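You operate a simulated robot arm through the tools that you are given. There is no shell and no other tool. Be economical: measure what you need, move in short steps, check, and stop when the job is done.

You are at the controls of a simulated robot arm. One attempt, no reset.

TASK
Fit the 160 mm chuck plate on the hub and tighten the clamp bolt to 9 Nm.
Fine: set the driver's dial first; one run; dock the driver again; leave the plate rest bolt.

It is judged by the outcome, as a careful person would: the job done as asked, and still so three seconds after it is handed in. It fails if anything else is knocked over, pushed out of place, dropped, spilled or broken.

THE ROBOT
A 6-joint arm with a two-finger parallel gripper, fixed in place. Base frame: the origin is at the foot of the arm, x ahead of it, y to its left, z up. Lengths are in mm, angles in rad, forces in N, time in s.
With the tool pointing down near the work surface it reaches from about 240 to 640 mm from the base axis. Its first joint turns from -1.152 to 1.152 rad. Payload 2.7 kg.
Tool frame: the origin (TCP) lies between the finger pads and is the grasp point; the fingertips stand 23 mm ahead of it; z points along the fingers, y is the line along which they close. Largest opening 94 mm; finger width 38, thickness 10; the body of the gripper, 54 by 96 mm, starts 39 mm behind the TCP.
Orientation is told as [roll, pitch, yaw] about the base's x, y, z axes, in that order, counted from this pose: with the fingers straight down and closing along the base's y, the tool's x points along the base's -x, its y along +y and its z along -z.

THE INTERFACE
- The arm moves only by the tool drive_tool. Its argument "deltas" is a list of rows, each a list of 3 entries, a list of its own where there are three numbers: the shift along the tool's x, y, z in mm, then the turn, a rotation vector about the tool's x, y, z in rad, then the gripper command, from -1 (fully open) to 1 (shut), values between in proportion. In form: [[[x, y, z], [wx, wy, wz], hand], ...]. A call has 1 to 20 rows; each row shifts and turns the commanded pose from where the row before left it, along the tool's axes as they then stand. Each row takes 0.2 s and may step no farther than 50 mm and 0.15 rad from the row before; otherwise, or with a gripper value out of range, the whole call is refused. Where a pose cannot be reached the arm comes as near as it can. A force on the tool above 40 N (or 10 N above the force at the start of the call, whichever is more), or a blocked arm, ends the call early, and 0.2 s more pass. The fingers move at their own pace (about 45 mm/s each) and stop on an object; they squeeze with about 25 N. The grip force told is the motor's: it shows also when the fingers shut on nothing. Time passes only in rows, and 0.2 s behind the last, so rows that do not move let the fingers close. It gives the time, the measured TCP pose, the force on the tool (base axes), the opening and the grip force at its end, in the units of the frame above (readings bear some noise), with the torque about the TCP (base axes, N m) and any sound that the robot's microphone picked up, and new pictures: "pictures" is both (left out), scene, wrist or none.
- Cameras (640 x 400 px; columns grow to the right, rows downward): "scene" is fixed at [83.3, -441.1, 1406.3]; the picture's right is [0.64, -0.77, 0.00], its down [-0.38, -0.31, -0.87] and it looks along [0.67, 0.56, -0.49] (base axes); focal length 309 px, centre (320, 200). "wrist" rides on the gripper at [86, 16, -74] in the tool frame; the picture's right is [-0.18, 0.98, 0.00], its down [-0.58, -0.11, -0.81] and it looks along [-0.79, -0.15, 0.59] (tool axes); focal length 243 px, centre (320, 200). There is no depth. A picture from a camera that has moved, and an enlarged one, comes with that camera's place and axes in the base frame and with its lens. The place of the scene camera against the robot may be out by one fixed shift of up to 12 mm in any direction.
- enlarge(camera, box): a new picture of the part [left, top, right, bottom] of that camera's present view, enlarged. It takes no simulated time.
- hand_in(): hands the job in; it is judged then, once.

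Work in short steps. Places have to be worked out from the pictures, the camera data and where the tool is seen: move nearer, look again, correct. Check each grasp and each placing, and mend what went wrong. You have 120 turns and 200 pictures in all, those below and enlarged ones among them. Open the gripper and draw the arm clear of the work before you hand the job in, unless the task says otherwise; then end with one line.

The tools are called after ">>>" by a JSON object that holds its "name" and its "arguments". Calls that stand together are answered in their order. drive_tool: Moves the arm, as the interface text tells. Its arguments: {"type":"object","properties":{"deltas":{"type":"array","items":{"type":"array"}},"pictures":{"type":"string","enum":["both","scene","wrist","none"]}},"required":["deltas"]} The other tools are called the same way: enlarge (camera, box) takes an enlarged picture of a part of a camera's view; hand_in () hands the job in.

At the start:

```text
clock: 0.0
eef_pos: [329.4, -23.7, 1209.6]
tcp_rot: [0.0, 0.0, 0.0]
contact_force: [0.0, 0.3, 0.2]
moment: [0.01, 0.02, -0.02]
opening: 93.7
gripper_force: 0.0
```

scene: 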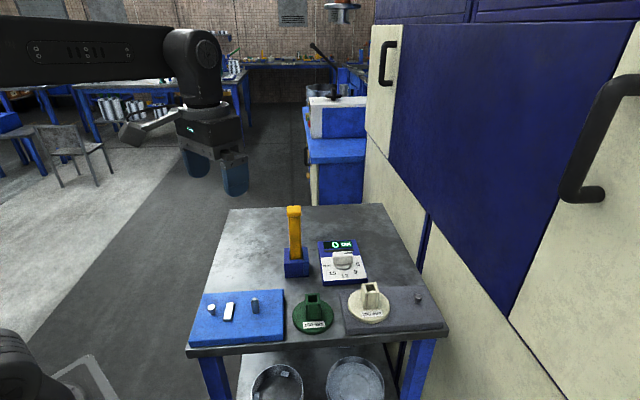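
wrist: 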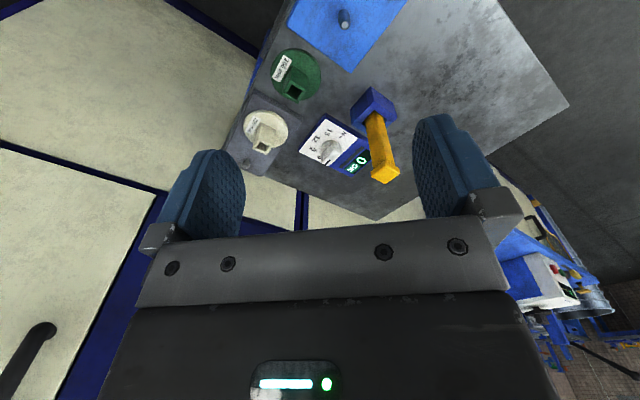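

The scene shows a table with a blue mat, two plates, a driver in a dock and a dial box. I enlarge to read the details.

>>> {"name": "enlarge", "arguments": {"camera": "scene", "box": [180, 270, 320, 358]}}

>>> {"name": "enlarge", "arguments": {"camera": "scene", "box": [290, 260, 450, 360]}}

>>> {"name": "enlarge", "arguments": {"camera": "scene", "box": [265, 200, 385, 290]}}

>>> {"name": "enlarge", "arguments": {"camera": "wrist", "box": [230, 0, 430, 190]}}

```text
4.55 times, centred on (250, 314) of scene
camera zoom: at [83.3, -441.1, 1406.3], right [0.64, -0.77, 0.0], down [-0.38, -0.31, -0.87], along [0.67, 0.56, -0.49], focal length 1403 px, centre (638, -318)
```

zoom: 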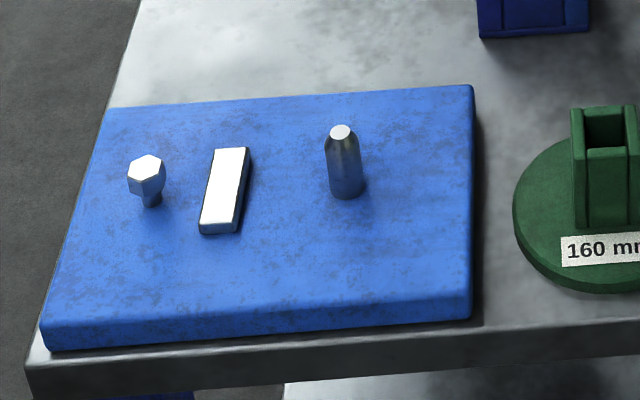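

```text
4.00 times, centred on (370, 310) of scene
camera zoom: at [83.3, -441.1, 1406.3], right [0.64, -0.77, 0.0], down [-0.38, -0.31, -0.87], along [0.67, 0.56, -0.49], focal length 1235 px, centre (120, -240)
```

zoom: 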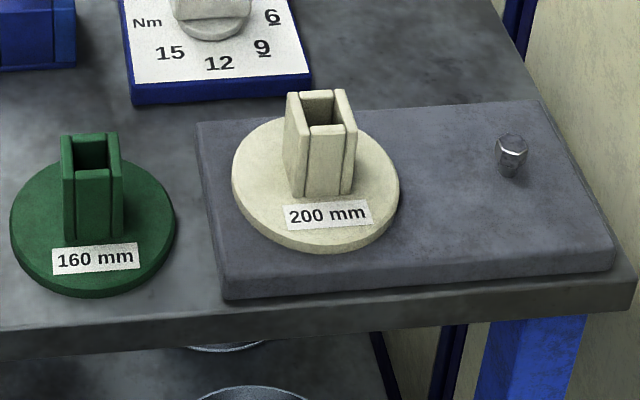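

```text
4.44 times, centred on (325, 245) of scene
camera zoom: at [83.3, -441.1, 1406.3], right [0.64, -0.77, 0.0], down [-0.38, -0.31, -0.87], along [0.67, 0.56, -0.49], focal length 1372 px, centre (298, 0)
```

zoom: 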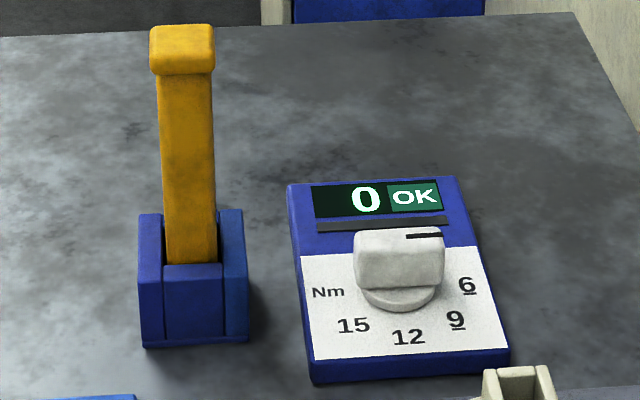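

```text
2.11 times, centred on (330, 95) of wrist
camera zoom: at [244.8, -8.2, 1282.9], right [0.18, 0.98, 0.0], down [0.58, -0.11, 0.81], along [0.79, -0.15, -0.59], focal length 511 px, centre (299, 421)
```

zoom: 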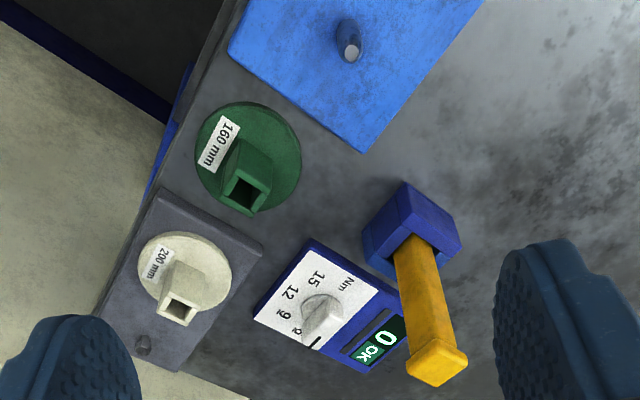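

The dial knob is near (640,-58), the driver at about (539,28), the hub near (375,3) and the green plate near (460,-103). I move at height towards the dial for a closer look.

>>> {"name": "drive_tool", "arguments": {"deltas": [[[-40, -10, 20], [0, 0, 0], -1], [[-40, -10, 30], [0, 0, 0], -1], [[-40, -10, 30], [0, 0, 0], -1], [[-40, -6, 30], [0, 0, 0], -1], [[-40, 0, 30], [0, 0, 0], -1], [[-20, 0, 0], [0, 0, 0], -1], [[0, 0, 0], [0, 0, 0], -1]]}}

```text
refused: row 2 steps farther than a row can; nothing moved
```

Row 2 exceeded 50 mm, so I use smaller steps.

>>> {"name": "drive_tool", "arguments": {"deltas": [[[-35, -6, 25], [0, 0, 0], -1], [[-35, -6, 25], [0, 0, 0], -1], [[-35, -6, 25], [0, 0, 0], -1], [[-35, -6, 25], [0, 0, 0], -1], [[-35, -6, 25], [0, 0, 0], -1], [[-35, -6, 25], [0, 0, 0], -1], [[0, 0, 0], [0, 0, 0], -1]]}}

```text
clock: 1.6
eef_pos: [540.4, -59.3, 1060.2]
tcp_rot: [-0.001, 0.0, 0.0]
contact_force: [0.1, 0.5, -0.2]
moment: [0.03, -0.01, -0.01]
opening: 94.4
gripper_force: 0.1
camera wrist: at [455.0, -44.7, 1132.6], right [0.18, 0.98, 0.0], down [0.58, -0.11, 0.81], along [0.79, -0.15, -0.59], focal length 243 px, centre (320, 200)
```

scene: 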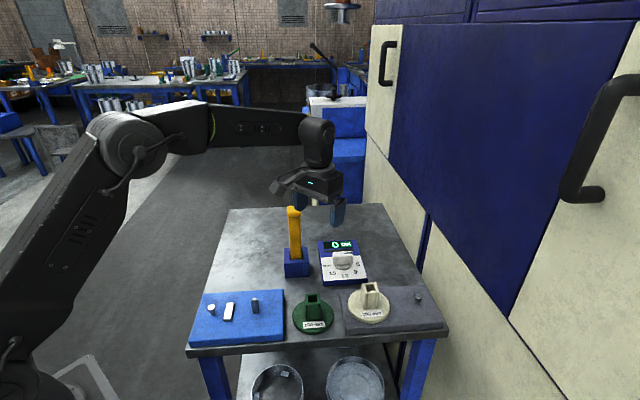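
wrist: 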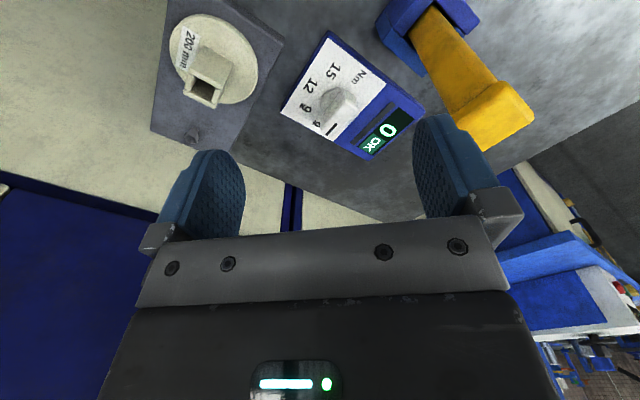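

>>> {"name": "enlarge", "arguments": {"camera": "wrist", "box": [270, 20, 430, 170]}}

```text
2.67 times, centred on (350, 95) of wrist
camera zoom: at [455.0, -44.7, 1132.6], right [0.18, 0.98, 0.0], down [0.58, -0.11, 0.81], along [0.79, -0.15, -0.59], focal length 647 px, centre (240, 480)
```

zoom: 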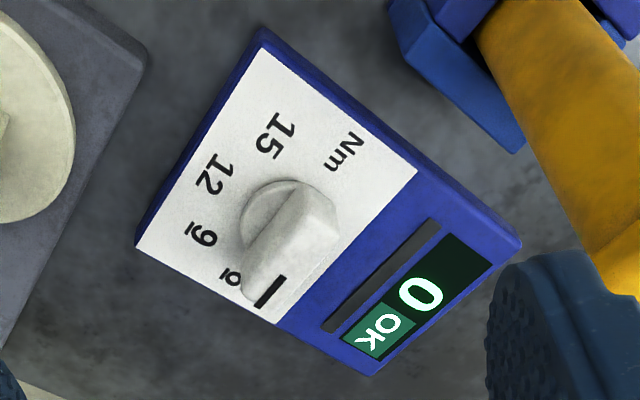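

Knob centre comes out near (650,-57) with labels spaced 45° (6 at about -45°, 9 at about -90°), and the mark seems to be at or near 6. I yaw to -45° at height and approach for a clearer look.

>>> {"name": "drive_tool", "arguments": {"deltas": [[[0, 0, 0], [0, 0, 0.131], -1], [[0, 0, 0], [0, 0, 0.131], -1], [[0, 0, 0], [0, 0, 0.131], -1], [[0, 0, 0], [0, 0, 0.131], -1], [[0, 0, 0], [0, 0, 0.131], -1], [[0, 0, 0], [0, 0, 0.13], -1], [[-30, 30, 0], [0, 0, 0], -1], [[-26, 26, 25], [0, 0, 0], -1], [[-20, 20, 40], [0, 0, 0], -1], [[0, 0, 40], [0, 0, 0], -1], [[0, 0, 0], [0, 0, 0], -1]]}}

```text
clock: 4.0
eef_pos: [631.2, -60.0, 952.7]
tcp_rot: [0.0, -0.001, -0.786]
contact_force: [-0.1, 0.4, 0.2]
moment: [-0.02, 0.01, -0.03]
opening: 94.1
gripper_force: 0.2
out of reach, approached as far as the arm can: row 9
camera wrist: at [583.1, 12.6, 1026.3], right [0.83, 0.56, 0.0], down [0.33, -0.49, 0.81], along [0.46, -0.67, -0.59], focal length 243 px, centre (320, 200)
```

scene: 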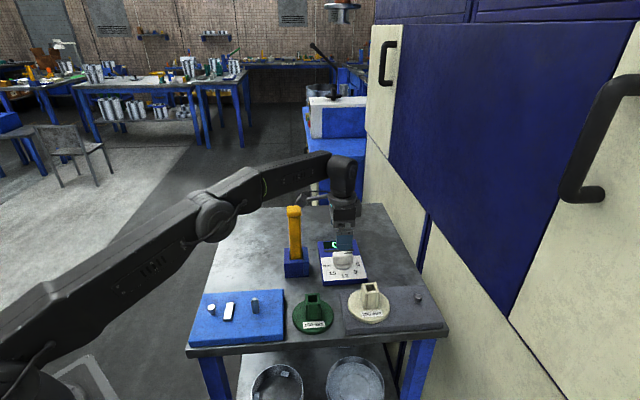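
wrist: 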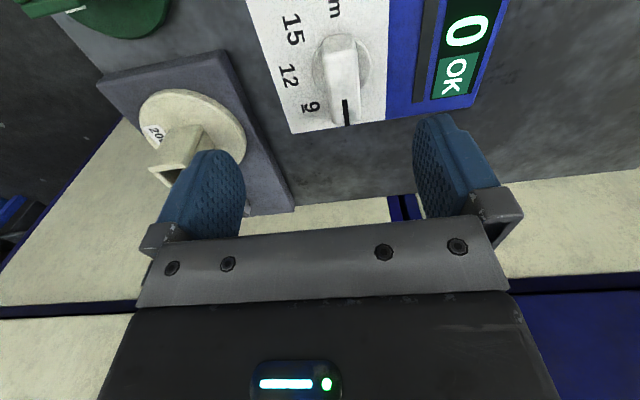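

>>> {"name": "enlarge", "arguments": {"camera": "wrist", "box": [240, 0, 480, 150]}}

```text
2.67 times, centred on (360, 75) of wrist
camera zoom: at [583.1, 12.6, 1026.3], right [0.83, 0.56, 0.0], down [0.33, -0.49, 0.81], along [0.46, -0.67, -0.59], focal length 647 px, centre (213, 533)
```

zoom: 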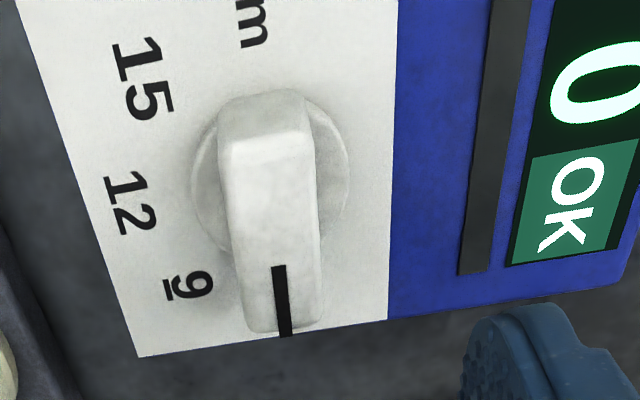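

The knob centre is about (653,-57), with the mark at 6. The reach was limited at z 953, so I go lower and see whether it extends.

>>> {"name": "drive_tool", "arguments": {"deltas": [[[0, 0, 25], [0, 0, 0], -1], [[0, 0, 25], [0, 0, 0], -1], [[0, 0, 0], [0, 0, 0], -1]], "pictures": "none"}}

```text
clock: 4.5
eef_pos: [634.2, -61.2, 938.9]
tcp_rot: [0.015, -0.013, -0.787]
contact_force: [-0.2, -1.3, 4.1]
moment: [0.42, 0.27, 0.05]
opening: 94.1
gripper_force: 0.1
stopped in row 2: the force on the tool passed its limit (the readings are from after the stop); the commanded pose is now the measured one
```

Something was touched at z 939; I look at the pictures before moving further.

>>> {"name": "drive_tool", "arguments": {"deltas": [[[0, 0, -10], [0, 0, 0], -1]]}}

>>> {"name": "enlarge", "arguments": {"camera": "scene", "box": [240, 140, 420, 300]}}

```text
clock: 4.9
eef_pos: [633.5, -62.3, 948.3]
tcp_rot: [0.017, -0.013, -0.785]
contact_force: [0.7, 0.6, -0.8]
moment: [-0.01, 0.03, 0.06]
opening: 94.1
gripper_force: 0.1
camera wrist: at [583.5, 11.2, 1020.4], right [0.83, 0.56, 0.02], down [0.32, -0.49, 0.81], along [0.47, -0.67, -0.58], focal length 243 px, centre (320, 200)
```

scene: 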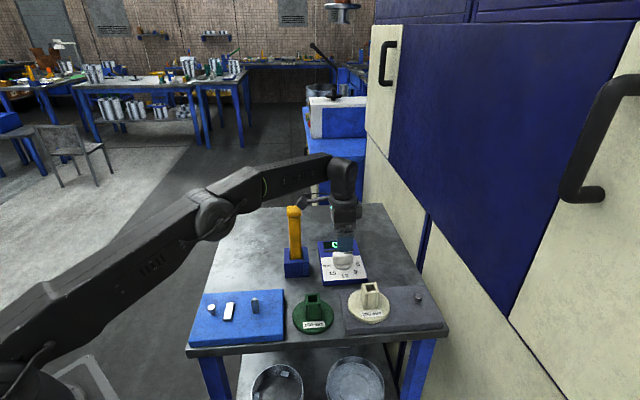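
wrist: 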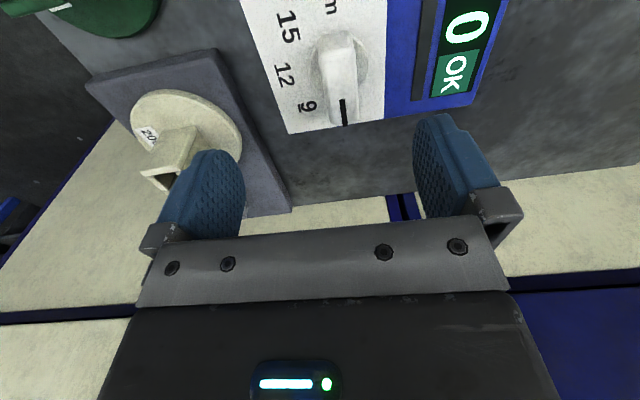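

```text
2.50 times, centred on (330, 220) of scene
camera zoom: at [83.3, -441.1, 1406.3], right [0.64, -0.77, 0.0], down [-0.38, -0.31, -0.87], along [0.67, 0.56, -0.49], focal length 772 px, centre (295, 150)
```

zoom: 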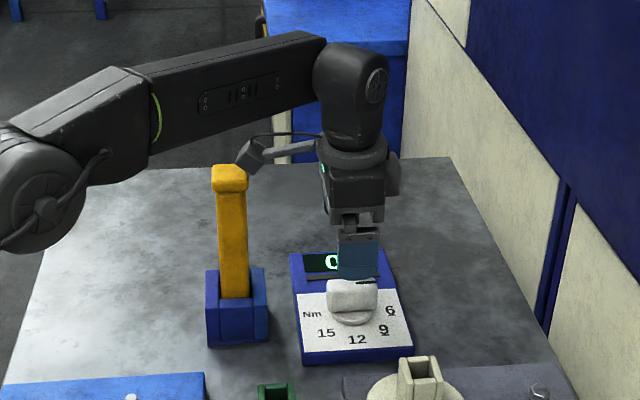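

The wrist camera's bracket was what met the driver, so this yaw is bad here. I rise, back off and swing to yaw +45° (camera on the far side from the driver), planning to grip the knob by its ends with a slight outward tilt for reach; first I check the driver still stands.

>>> {"name": "drive_tool", "arguments": {"deltas": [[[0, 0, -45], [0, 0, 0], -1], [[20, -20, -35], [0, 0, 0], -1], [[10, -10, 0], [0.0, 0, 0], -1], [[0, 0, 0], [0, 0, -0.131], -1], [[0, 0, 0], [0, 0, -0.131], -1], [[0, 0, 0], [0, 0, -0.131], -1], [[0, 0, 0], [0, 0, -0.131], -1], [[0, 0, 0], [0, 0, -0.131], -1], [[0, 0, 0], [0, 0, -0.131], -1], [[0, 0, 0], [0, 0, -0.131], -1], [[0, 0, 0], [0, 0, -0.131], -1], [[0, 0, 0], [0, 0, -0.131], -1], [[0, 0, 0], [0, 0, -0.131], -1], [[0, 0, 0], [0, 0, -0.131], -1], [[0, 0, 0], [0, 0, -0.131], -1], [[0, 0, 0], [0, -0.125, 0], -1], [[0, 0, 0], [0, -0.125, 0], -1], [[0, 0, 0], [0, 0, 0], -1]]}}

>>> {"name": "enlarge", "arguments": {"camera": "scene", "box": [240, 140, 420, 300]}}

```text
clock: 8.7
eef_pos: [589.0, -60.7, 1027.6]
tcp_rot: [-0.014, -0.266, 0.791]
contact_force: [-0.5, -1.0, -0.3]
moment: [0.01, 0.0, 0.03]
opening: 93.8
gripper_force: 0.2
camera wrist: at [505.3, -121.9, 1074.6], right [-0.57, 0.82, 0.04], down [0.31, 0.18, 0.93], along [0.76, 0.54, -0.36], focal length 243 px, centre (320, 200)
```

scene: 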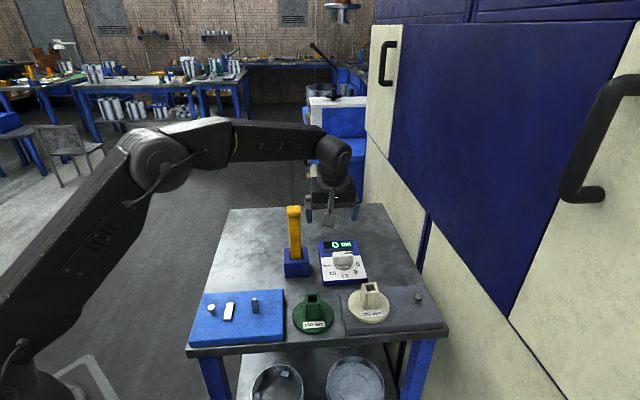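
wrist: 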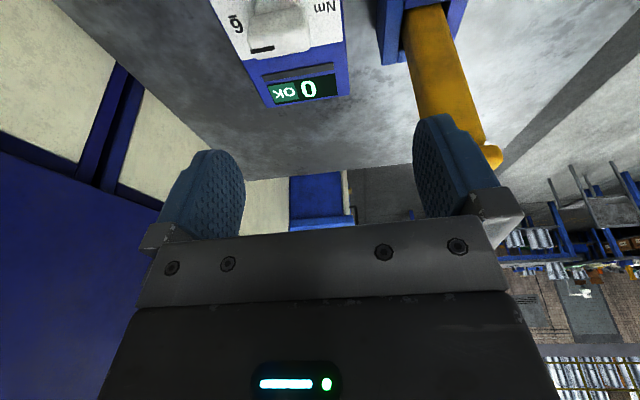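

```text
2.50 times, centred on (330, 220) of scene
camera zoom: at [83.3, -441.1, 1406.3], right [0.64, -0.77, 0.0], down [-0.38, -0.31, -0.87], along [0.67, 0.56, -0.49], focal length 772 px, centre (295, 150)
```

zoom: 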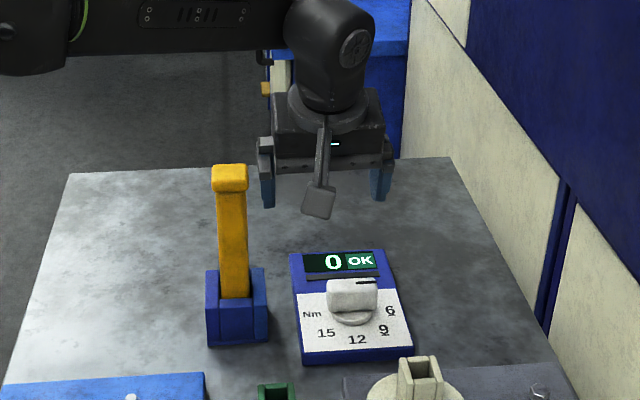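

The driver stands undisturbed. I move over the knob at about z 920 with this tilt.

>>> {"name": "drive_tool", "arguments": {"deltas": [[[-9, -21.3, 0], [0, 0, 0], -1], [[-9, -21.3, 0], [0, 0, 0], -1], [[0, 0, 29], [0, 0, 0], -1], [[0, 0, 29], [0, 0, 0], -1], [[0, 0, 29], [0, 0, 0], -1], [[0, 0, 29], [0, 0, 0], -1], [[0, 0, 0], [0, 0, 0], -1]]}}

>>> {"name": "enlarge", "arguments": {"camera": "scene", "box": [260, 180, 420, 300]}}

```text
clock: 10.3
eef_pos: [653.8, -58.8, 920.7]
tcp_rot: [-0.013, -0.265, 0.79]
contact_force: [0.2, 0.1, -0.9]
moment: [0.03, 0.02, 0.0]
opening: 94.0
gripper_force: 0.0
camera wrist: at [569.8, -120.3, 968.1], right [-0.57, 0.82, 0.03], down [0.31, 0.18, 0.93], along [0.76, 0.54, -0.36], focal length 243 px, centre (320, 200)
```

scene: 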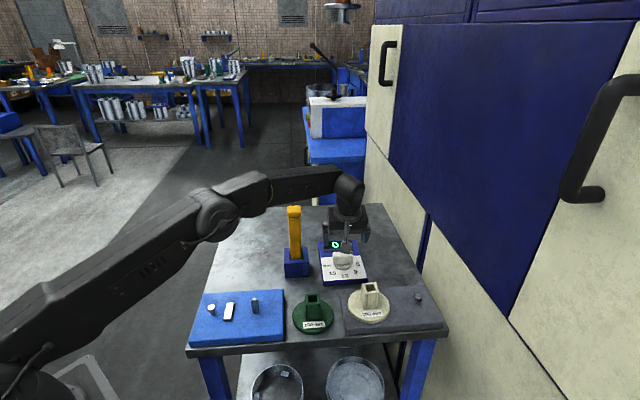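
wrist: 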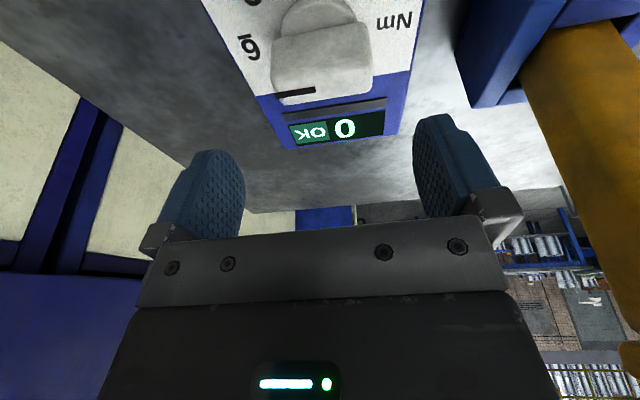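

```text
3.33 times, centred on (340, 240) of scene
camera zoom: at [83.3, -441.1, 1406.3], right [0.64, -0.77, 0.0], down [-0.38, -0.31, -0.87], along [0.67, 0.56, -0.49], focal length 1029 px, centre (253, 67)
```

zoom: 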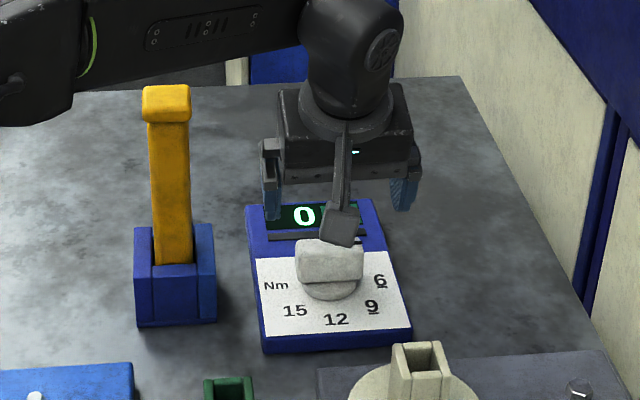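

>>> {"name": "enlarge", "arguments": {"camera": "wrist", "box": [220, 0, 420, 150]}}

```text
2.67 times, centred on (320, 75) of wrist
camera zoom: at [569.8, -120.3, 968.1], right [-0.57, 0.82, 0.03], down [0.31, 0.18, 0.93], along [0.76, 0.54, -0.36], focal length 647 px, centre (320, 533)
```

zoom: 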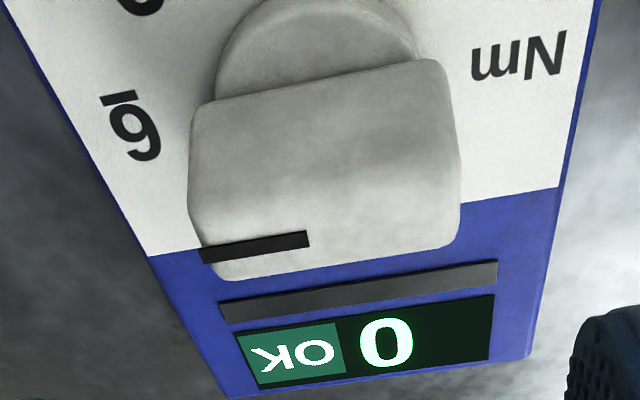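

Knob centre (653.5,-57), top z≈860, ridge 55 mm long at -45°. I go down with the fingers beyond its ends.

>>> {"name": "drive_tool", "arguments": {"deltas": [[[6, 1.5, 19], [0, 0, 0], -1], [[6, 0, 19], [0, 0, 0], -1], [[6.4, 0, 19.9], [0, 0, 0], -1], [[0, 0, 0], [0, 0, 0], -1]]}}

>>> {"name": "enlarge", "arguments": {"camera": "scene", "box": [260, 180, 420, 300]}}

```text
clock: 11.3
eef_pos: [652.3, -60.3, 860.9]
tcp_rot: [-0.016, -0.265, 0.79]
contact_force: [0.4, 0.1, -1.0]
moment: [0.0, -0.03, -0.02]
opening: 94.1
gripper_force: 0.1
camera wrist: at [568.3, -120.9, 908.1], right [-0.57, 0.82, 0.03], down [0.32, 0.18, 0.93], along [0.76, 0.54, -0.36], focal length 243 px, centre (320, 200)
```

scene: 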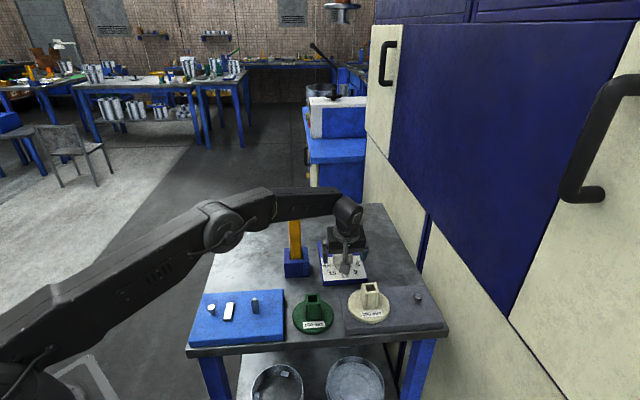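
wrist: 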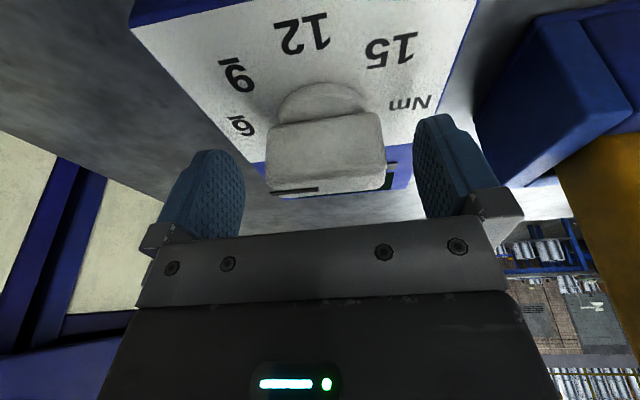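

```text
3.33 times, centred on (340, 240) of scene
camera zoom: at [83.3, -441.1, 1406.3], right [0.64, -0.77, 0.0], down [-0.38, -0.31, -0.87], along [0.67, 0.56, -0.49], focal length 1029 px, centre (253, 67)
```

zoom: 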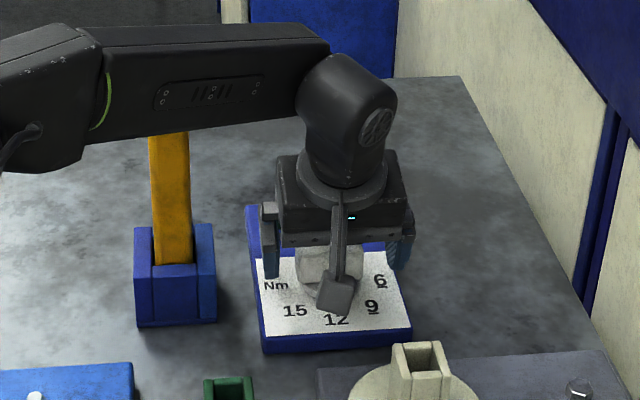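

Fingers straddle the ridge ends. I close on it.

>>> {"name": "drive_tool", "arguments": {"deltas": [[[0, 0, 0], [0, 0, 0], 1], [[0, 0, 0], [0, 0, 0], 1], [[0, 0, 0], [0, 0, 0], 1], [[0, 0, 0], [0, 0, 0], 1]], "pictures": "wrist"}}

```text
clock: 12.3
eef_pos: [649.9, -56.7, 861.1]
tcp_rot: [-0.006, -0.263, 0.79]
contact_force: [-20.4, 14.8, 6.8]
moment: [0.69, 1.43, -0.09]
opening: 56.0
gripper_force: 45.3
camera wrist: at [567.0, -118.8, 908.2], right [-0.57, 0.82, 0.04], down [0.32, 0.18, 0.93], along [0.75, 0.55, -0.37], focal length 243 px, centre (320, 200)
```

wrist: 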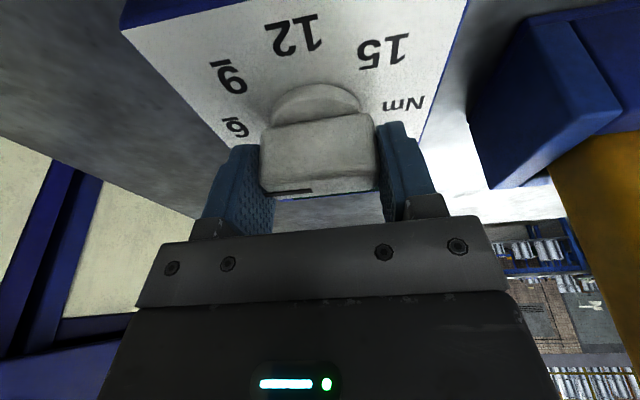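

Held at 56 mm. I relieve the sideways load by 4 mm, then turn half way about the vertical.

>>> {"name": "drive_tool", "arguments": {"deltas": [[[0, 4, 0], [0, 0, 0], 1], [[0, 0, 0], [0.0344, 0, 0.1263], 1], [[0, 0, 0], [0.0344, 0, 0.1263], 1], [[0, 0, 0], [0.0344, 0, 0.1263], 1], [[0, 0, 0], [0, 0, 0], 1]]}}

```text
clock: 13.5
eef_pos: [649.1, -56.9, 859.9]
tcp_rot: [-0.014, -0.272, 0.394]
contact_force: [14.0, 3.6, -10.6]
moment: [0.4, 0.12, -0.02]
opening: 56.0
gripper_force: 45.4
camera wrist: at [548.8, -81.1, 907.2], right [-0.21, 0.98, 0.04], down [0.35, 0.04, 0.93], along [0.91, 0.21, -0.35], focal length 243 px, centre (320, 200)
```

scene: 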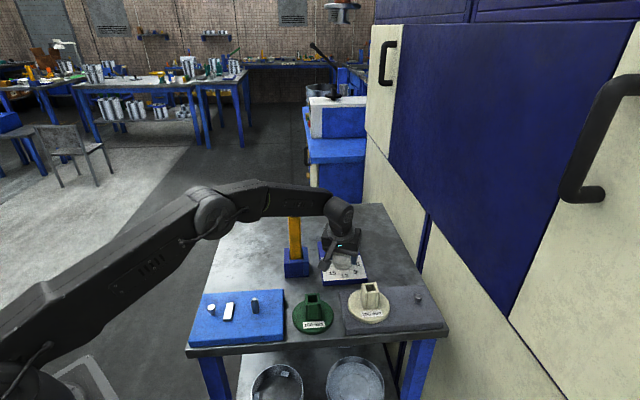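
wrist: 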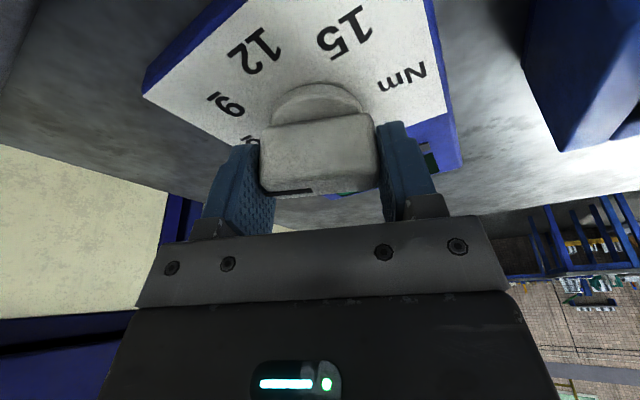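

The knob turns with the fingers. I complete the other half of the turn.

>>> {"name": "drive_tool", "arguments": {"deltas": [[[0, 0, 0], [0.0344, 0, 0.1263], 1], [[0, 0, 0], [0.0344, 0, 0.1263], 1], [[0, 0, 0], [0.0344, 0, 0.1263], 1], [[0, 0, 0], [0, 0, 0], 1]]}}

>>> {"name": "enlarge", "arguments": {"camera": "wrist", "box": [160, 0, 480, 210]}}

```text
clock: 14.5
eef_pos: [651.0, -56.0, 862.2]
tcp_rot: [-0.011, -0.272, 0.002]
contact_force: [12.2, 0.3, -10.3]
moment: [1.01, 0.83, 0.0]
opening: 56.1
gripper_force: 44.9
camera wrist: at [547.3, -40.2, 907.1], right [0.18, 0.98, 0.04], down [0.34, -0.1, 0.93], along [0.92, -0.15, -0.35], focal length 243 px, centre (320, 200)
```

scene: 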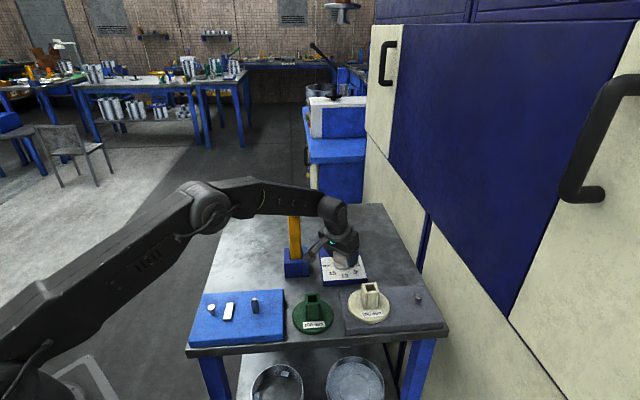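
wrist: 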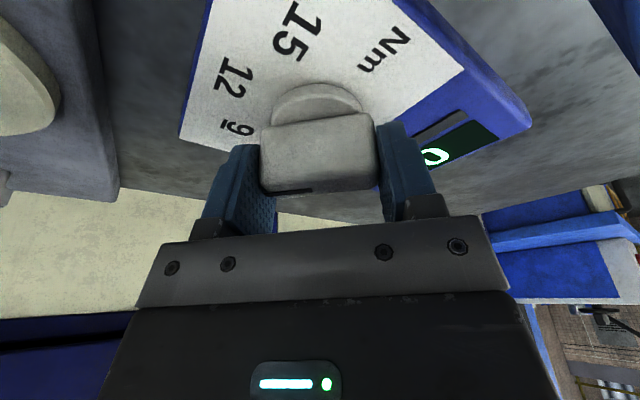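

```text
1.90 times, centred on (320, 105) of wrist
camera zoom: at [547.3, -40.2, 907.1], right [0.18, 0.98, 0.04], down [0.34, -0.1, 0.93], along [0.92, -0.15, -0.35], focal length 462 px, centre (320, 381)
```

zoom: 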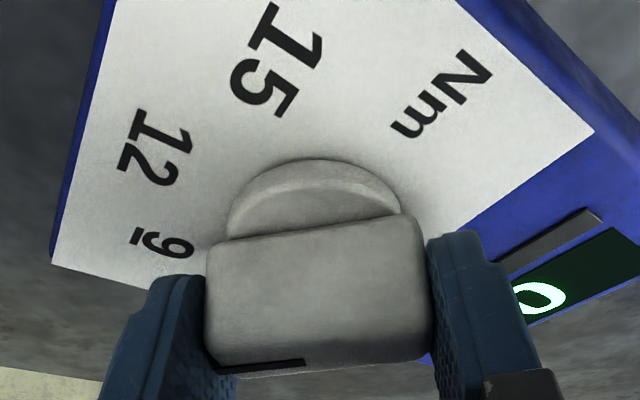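

Turned to about -90°, pointing at 9. I open and back off to check the dial.

>>> {"name": "drive_tool", "arguments": {"deltas": [[[0, 0, 0], [0, 0, 0], -1], [[0, 0, 0], [0, 0, 0], -1], [[0, 0, 0], [0, 0, 0], -1], [[0, 0, -30], [0, 0, 0], -1], [[0, 0, -45], [0, 0, 0], -1], [[0, 0, -45], [0, 0.13, 0], -1], [[0, 0, -30], [0, 0.14, 0], -1], [[20, 0, 0], [0, 0, 0], -1]]}}

>>> {"name": "enlarge", "arguments": {"camera": "scene", "box": [265, 200, 385, 290]}}

>>> {"name": "enlarge", "arguments": {"camera": "wrist", "box": [240, 0, 440, 150]}}

```text
clock: 16.3
eef_pos: [592.3, -54.2, 1006.6]
tcp_rot: [-0.011, -0.002, 0.002]
contact_force: [-0.7, -0.2, 0.5]
moment: [0.01, 0.01, 0.0]
opening: 94.2
gripper_force: 0.2
camera wrist: at [505.9, -38.4, 1078.9], right [0.18, 0.98, -0.01], down [0.58, -0.1, 0.81], along [0.8, -0.15, -0.59], focal length 243 px, centre (320, 200)
```

scene: 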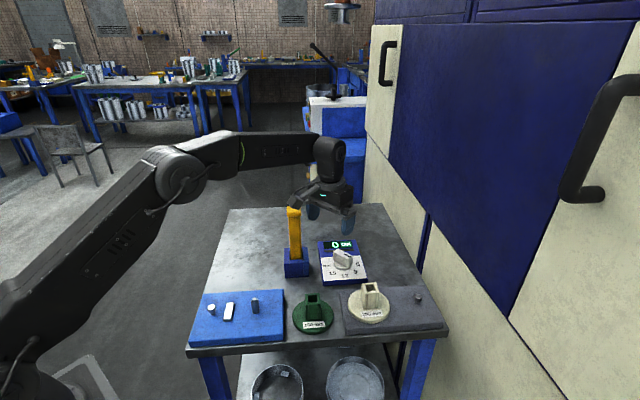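
wrist: 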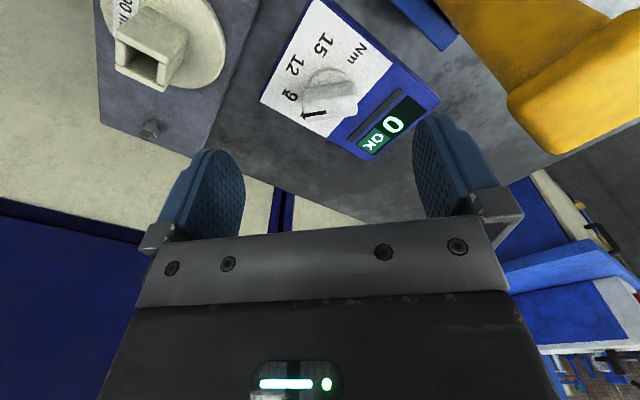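

```text
4.44 times, centred on (325, 245) of scene
camera zoom: at [83.4, -441.1, 1406.3], right [0.64, -0.77, 0.0], down [-0.38, -0.31, -0.87], along [0.67, 0.56, -0.49], focal length 1372 px, centre (298, 0)
```

zoom: 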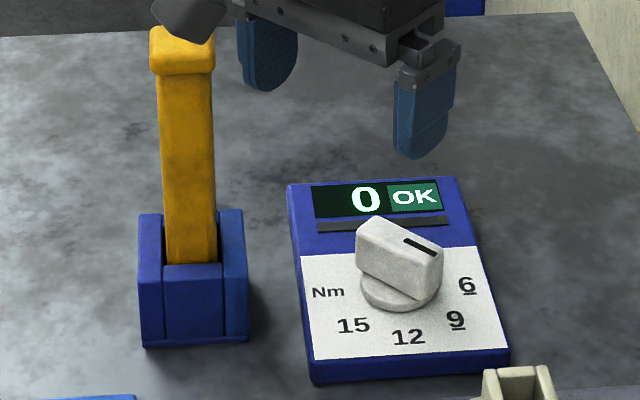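

```text
2.67 times, centred on (340, 75) of wrist
camera zoom: at [505.9, -38.4, 1078.9], right [0.18, 0.98, -0.01], down [0.58, -0.1, 0.81], along [0.8, -0.15, -0.59], focal length 647 px, centre (267, 533)
```

zoom: 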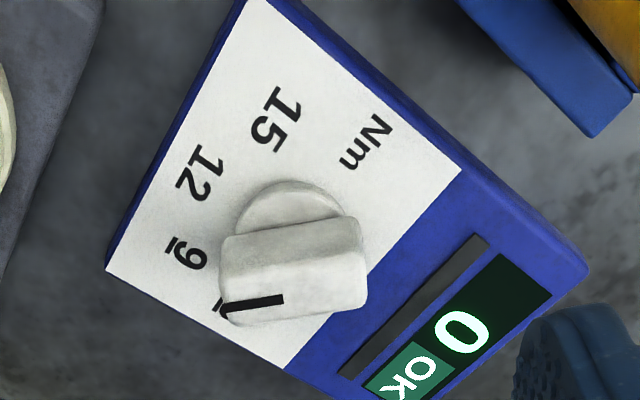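

The mark points at 9. Next I retreat over the blue base to look at the hub, clamp bolt and bar closely.

>>> {"name": "drive_tool", "arguments": {"deltas": [[[20, 0, -40], [0, 0, 0], -1], [[48, 0, 0], [0, 0, 0], -1], [[48, 0, 0], [0, 0, 0], -1], [[48, 0, 0], [0, 0, 0], -1], [[48, 0, 0], [0, 0, 0], -1], [[40, 20, 0], [0, 0, 0], -1], [[30, 0, 30], [0, 0, 0], -1], [[0, 20, 40], [0, 0, 0], -1], [[0, 0, 0], [0, 0, 0], -1]], "pictures": "wrist"}}

>>> {"name": "enlarge", "arguments": {"camera": "wrist", "box": [200, 0, 500, 190]}}

```text
clock: 18.3
eef_pos: [312.0, -16.0, 972.8]
tcp_rot: [-0.012, -0.004, 0.0]
contact_force: [-0.7, -0.8, -0.6]
moment: [-0.02, -0.01, 0.01]
opening: 94.2
gripper_force: 0.1
camera wrist: at [225.8, 0.5, 1044.7], right [0.18, 0.98, -0.01], down [0.58, -0.1, 0.81], along [0.8, -0.15, -0.59], focal length 243 px, centre (320, 200)
```

wrist: 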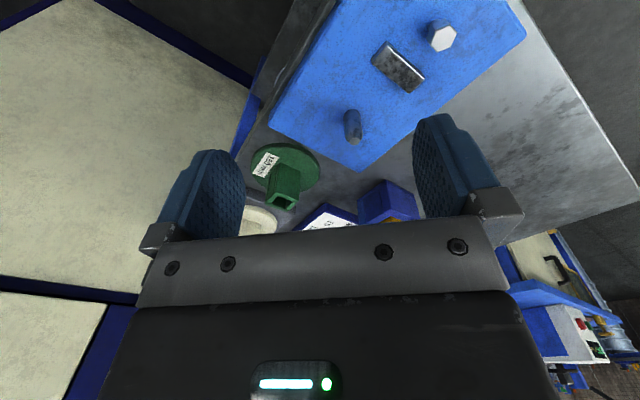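

```text
2.11 times, centred on (350, 95) of wrist
camera zoom: at [225.8, 0.5, 1044.7], right [0.18, 0.98, -0.01], down [0.58, -0.1, 0.81], along [0.8, -0.15, -0.59], focal length 511 px, centre (257, 421)
```

zoom: 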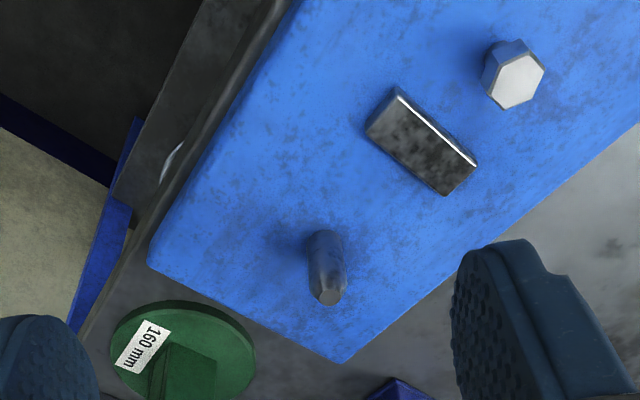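

The block between hub and bolt is the clamp jaw; hub near (388,3), about 40 mm tall. Now a closer look at the green plate.

>>> {"name": "drive_tool", "arguments": {"deltas": [[[-45, 0, 0], [0, 0, 0], -1], [[-45, -20, 0], [0, 0, 0], -1], [[-30, -38, 0], [0, 0, 0], -1], [[0, -25, 0], [0, 0, 0], -1], [[0, 0, 0], [0, 0, 0], -1]], "pictures": "wrist"}}

>>> {"name": "enlarge", "arguments": {"camera": "wrist", "box": [200, 0, 440, 190]}}

```text
clock: 19.5
eef_pos: [430.4, -99.9, 974.8]
tcp_rot: [-0.01, -0.006, 0.001]
contact_force: [0.4, -0.4, -0.1]
moment: [0.02, -0.02, 0.02]
opening: 93.9
gripper_force: 0.1
camera wrist: at [344.3, -83.0, 1047.4], right [0.18, 0.98, -0.01], down [0.58, -0.1, 0.81], along [0.8, -0.15, -0.59], focal length 243 px, centre (320, 200)
```

wrist: 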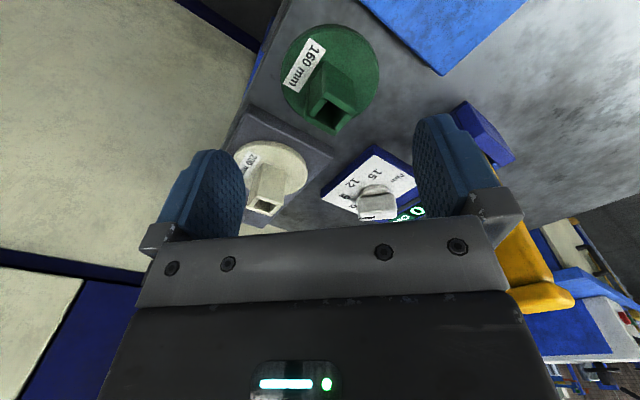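

```text
2.11 times, centred on (320, 95) of wrist
camera zoom: at [344.3, -83.0, 1047.4], right [0.18, 0.98, -0.01], down [0.58, -0.1, 0.81], along [0.8, -0.15, -0.59], focal length 511 px, centre (320, 421)
```

zoom: 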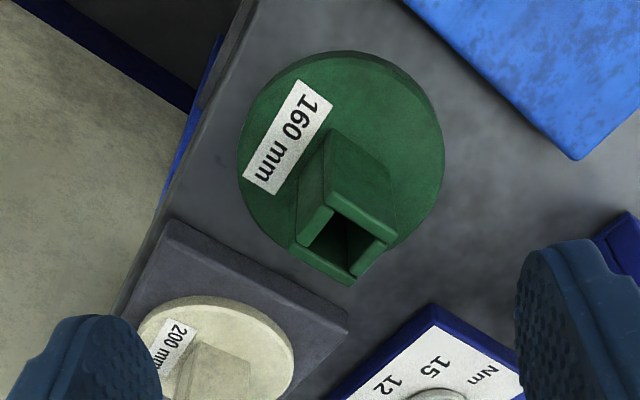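

Boss is about 30 mm square with sides at 45°, top z≈873, centre near (465,-97). I move above it, level the tool and yaw +45° to squeeze-centre it.

>>> {"name": "drive_tool", "arguments": {"deltas": [[[-34.6, 2.5, 0], [-0.01, 0.006, 0], -1], [[0, 0, 0], [0, 0, -0.131], -1], [[0, 0, 0], [0, 0, -0.131], -1], [[0, 0, 0], [0, 0, -0.131], -1], [[0, 0, 0], [0, 0, -0.131], -1], [[0, 0, 0], [0, 0, -0.131], -1], [[0, 0, 0], [0, 0, -0.13], -1], [[0, 0, 40], [0, 0, 0], -1], [[0, 0, 25], [0, 0, 0], -1], [[0, 0, 0], [0, 0, 0], -1]]}}

>>> {"name": "enlarge", "arguments": {"camera": "wrist", "box": [220, 0, 420, 150]}}

```text
clock: 21.7
eef_pos: [466.0, -96.6, 911.2]
tcp_rot: [0.0, -0.001, 0.785]
contact_force: [0.3, 0.0, 0.9]
moment: [0.01, 0.03, 0.02]
opening: 94.2
gripper_force: 0.1
camera wrist: at [393.9, -146.7, 983.7], right [-0.57, 0.82, 0.0], down [0.49, 0.33, 0.81], along [0.66, 0.46, -0.59], focal length 243 px, centre (320, 200)
```

scene: 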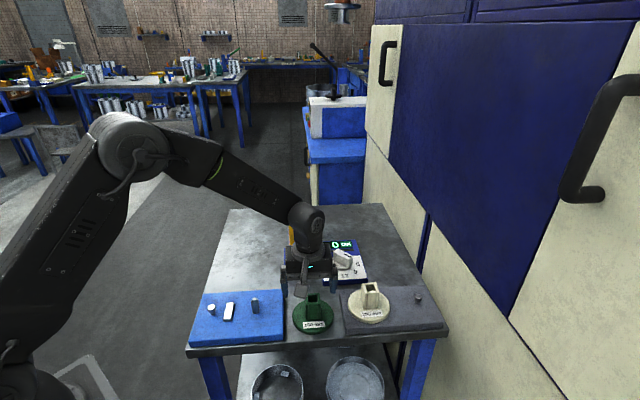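
wrist: 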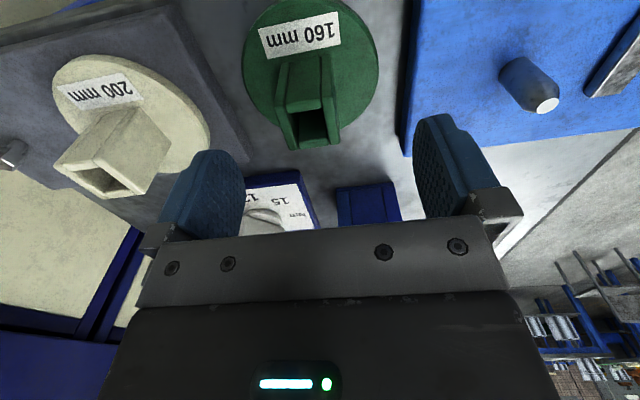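

```text
2.67 times, centred on (320, 75) of wrist
camera zoom: at [393.9, -146.7, 983.7], right [-0.57, 0.82, 0.0], down [0.49, 0.33, 0.81], along [0.66, 0.46, -0.59], focal length 647 px, centre (320, 533)
```

zoom: 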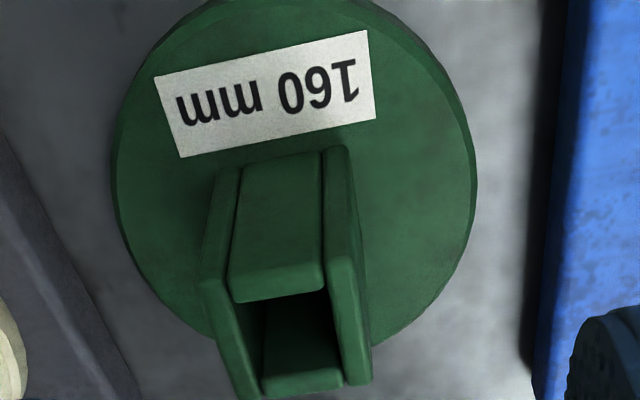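

Boss side faces match this yaw. I shift a few mm, descend to z≈854 and close gently to centre it.

>>> {"name": "drive_tool", "arguments": {"deltas": [[[3, -2, 0], [0, 0, 0], -1], [[0, 0, 30], [0, 0, 0], -1], [[0, 0, 27], [0, 0, 0], -1], [[0, 0, 0], [0, 0, 0], -1]], "pictures": "wrist"}}

>>> {"name": "enlarge", "arguments": {"camera": "wrist", "box": [200, 0, 460, 200]}}

```text
clock: 22.7
eef_pos: [462.5, -99.2, 852.7]
tcp_rot: [0.0, 0.001, 0.786]
contact_force: [-0.1, 0.7, 1.3]
moment: [-0.01, 0.0, -0.01]
opening: 94.1
gripper_force: 0.0
camera wrist: at [391.0, -149.8, 925.9], right [-0.57, 0.82, 0.0], down [0.49, 0.33, 0.81], along [0.66, 0.46, -0.59], focal length 243 px, centre (320, 200)
```

wrist: 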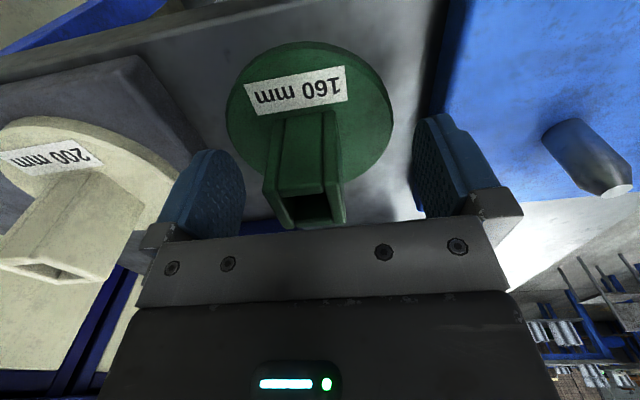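

```text
2.00 times, centred on (330, 100) of wrist
camera zoom: at [391.0, -149.8, 925.9], right [-0.57, 0.82, 0.0], down [0.49, 0.33, 0.81], along [0.66, 0.46, -0.59], focal length 485 px, centre (300, 400)
```

zoom: 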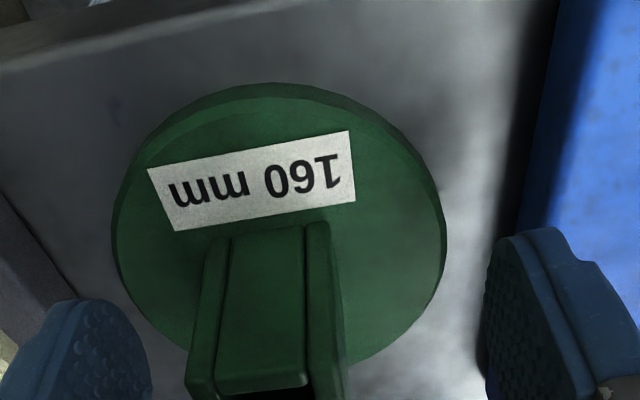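

The boss sits about 5 mm to the left of the fingers' centre. I shift and close.

>>> {"name": "drive_tool", "arguments": {"deltas": [[[4, -5, 0], [0, 0, 0], -1], [[0, 0, 0], [0, 0, 0], 1], [[0, 0, 0], [0, 0, 0], 1], [[0, 0, 0], [0, 0, 0], 1], [[0, 0, 0], [0, 0, 0], 1], [[0, 0, 0], [0, 0, 0], 1]], "pictures": "wrist"}}

>>> {"name": "enlarge", "arguments": {"camera": "wrist", "box": [200, 0, 460, 200]}}

```text
clock: 24.1
eef_pos: [462.6, -105.9, 853.1]
tcp_rot: [0.002, -0.002, 0.787]
contact_force: [0.8, -0.7, 1.2]
moment: [-0.02, -0.24, -0.06]
opening: 35.1
gripper_force: 24.8
camera wrist: at [391.9, -156.2, 926.0], right [-0.57, 0.82, 0.0], down [0.49, 0.33, 0.81], along [0.67, 0.46, -0.59], focal length 243 px, centre (320, 200)
```

wrist: 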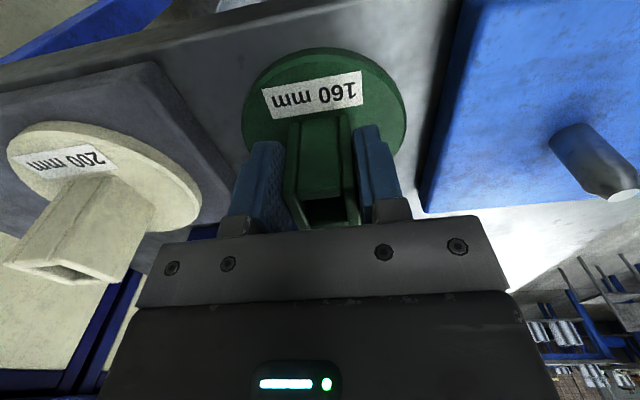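

```text
2.00 times, centred on (330, 100) of wrist
camera zoom: at [391.9, -156.2, 926.0], right [-0.57, 0.82, 0.0], down [0.49, 0.33, 0.81], along [0.67, 0.46, -0.59], focal length 485 px, centre (300, 400)
```

zoom: 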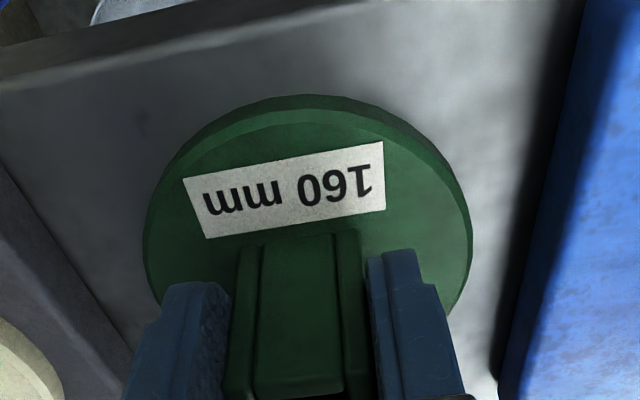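

Held at 35 mm, so it's centred along this axis. To centre the other axis I open, rotate 90° in place and squeeze again.

>>> {"name": "drive_tool", "arguments": {"deltas": [[[0, 0, 0], [0, 0, 0], -1], [[0, 0, 0], [0, 0, 0], -1], [[0, 0, 0], [0, 0, 0], -1], [[0, 0, 0], [0, 0, 0], -1], [[0, 0, 0], [0, 0, 0.131], -1], [[0, 0, 0], [0, 0, 0.131], -1], [[0, 0, 0], [0, 0, 0.131], -1], [[0, 0, 0], [0, 0, 0.131], -1], [[0, 0, 0], [0, 0, 0.131], -1], [[0, 0, 0], [0, 0, 0.131], -1], [[0, 0, 0], [0, 0, 0.131], -1], [[0, 0, 0], [0, 0, 0.131], -1], [[0, 0, 0], [0, 0, 0.131], -1], [[0, 0, 0], [0, 0, 0.131], -1], [[0, 0, 0], [0, 0, 0.131], -1], [[0, 0, 0], [0, 0, 0.13], -1], [[0, 0, 0], [0, 0, 0], -1]], "pictures": "wrist"}}

```text
clock: 27.7
eef_pos: [464.6, -107.3, 853.5]
tcp_rot: [0.001, 0.0, -0.786]
contact_force: [-0.3, 0.1, 0.5]
moment: [-0.02, 0.01, 0.01]
opening: 93.9
gripper_force: 0.0
camera wrist: at [416.8, -34.3, 926.1], right [0.83, 0.56, 0.0], down [0.33, -0.49, 0.81], along [0.45, -0.67, -0.59], focal length 243 px, centre (320, 200)
```

wrist: 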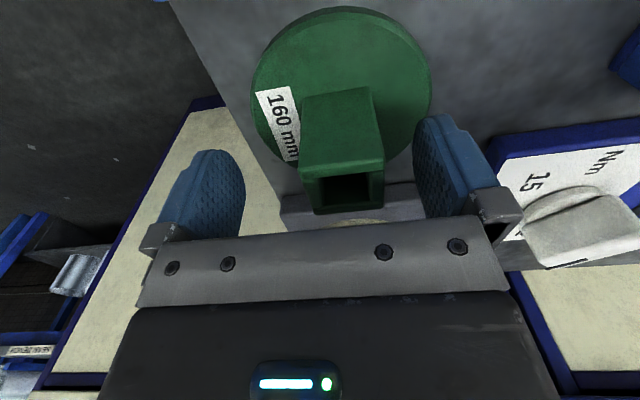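

The boss is about 9 mm to the right here; I shift and squeeze.

>>> {"name": "drive_tool", "arguments": {"deltas": [[[0, 8, 0], [0, 0, 0], -1], [[0, 0, 0], [0, 0, 0], 1], [[0, 0, 0], [0, 0, 0], 1], [[0, 0, 0], [0, 0, 0], 1], [[0, 0, 0], [0, 0, 0], 1], [[0, 0, 0], [0, 0, 0], 1], [[0, 0, 0], [0, 0, 0], 1]], "pictures": "wrist"}}

>>> {"name": "enlarge", "arguments": {"camera": "wrist", "box": [200, 0, 460, 230]}}

```text
clock: 29.3
eef_pos: [471.4, -101.6, 852.2]
tcp_rot: [-0.001, 0.0, -0.785]
contact_force: [3.0, 2.4, 1.7]
moment: [0.07, -0.29, 0.12]
opening: 34.9
gripper_force: 25.1
camera wrist: at [422.3, -29.1, 926.0], right [0.83, 0.56, 0.0], down [0.33, -0.49, 0.81], along [0.46, -0.67, -0.59], focal length 243 px, centre (320, 200)
```

wrist: 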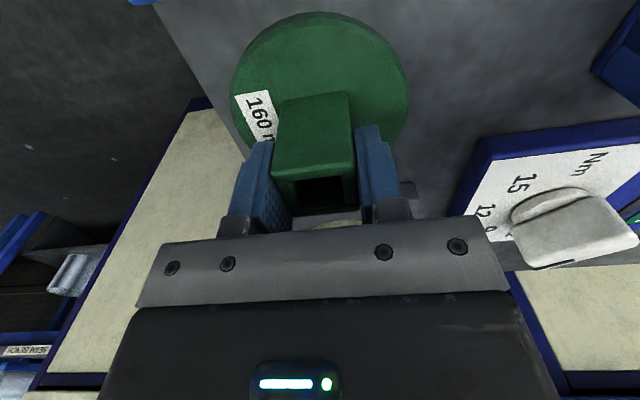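

```text
1.74 times, centred on (330, 115) of wrist
camera zoom: at [422.3, -29.1, 926.0], right [0.83, 0.56, 0.0], down [0.33, -0.49, 0.81], along [0.46, -0.67, -0.59], focal length 422 px, centre (303, 348)
```

zoom: 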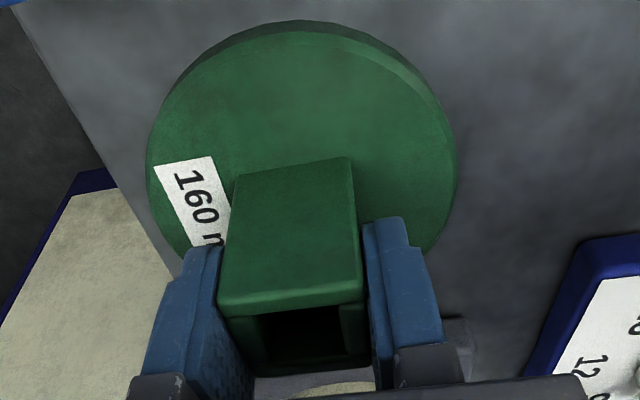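

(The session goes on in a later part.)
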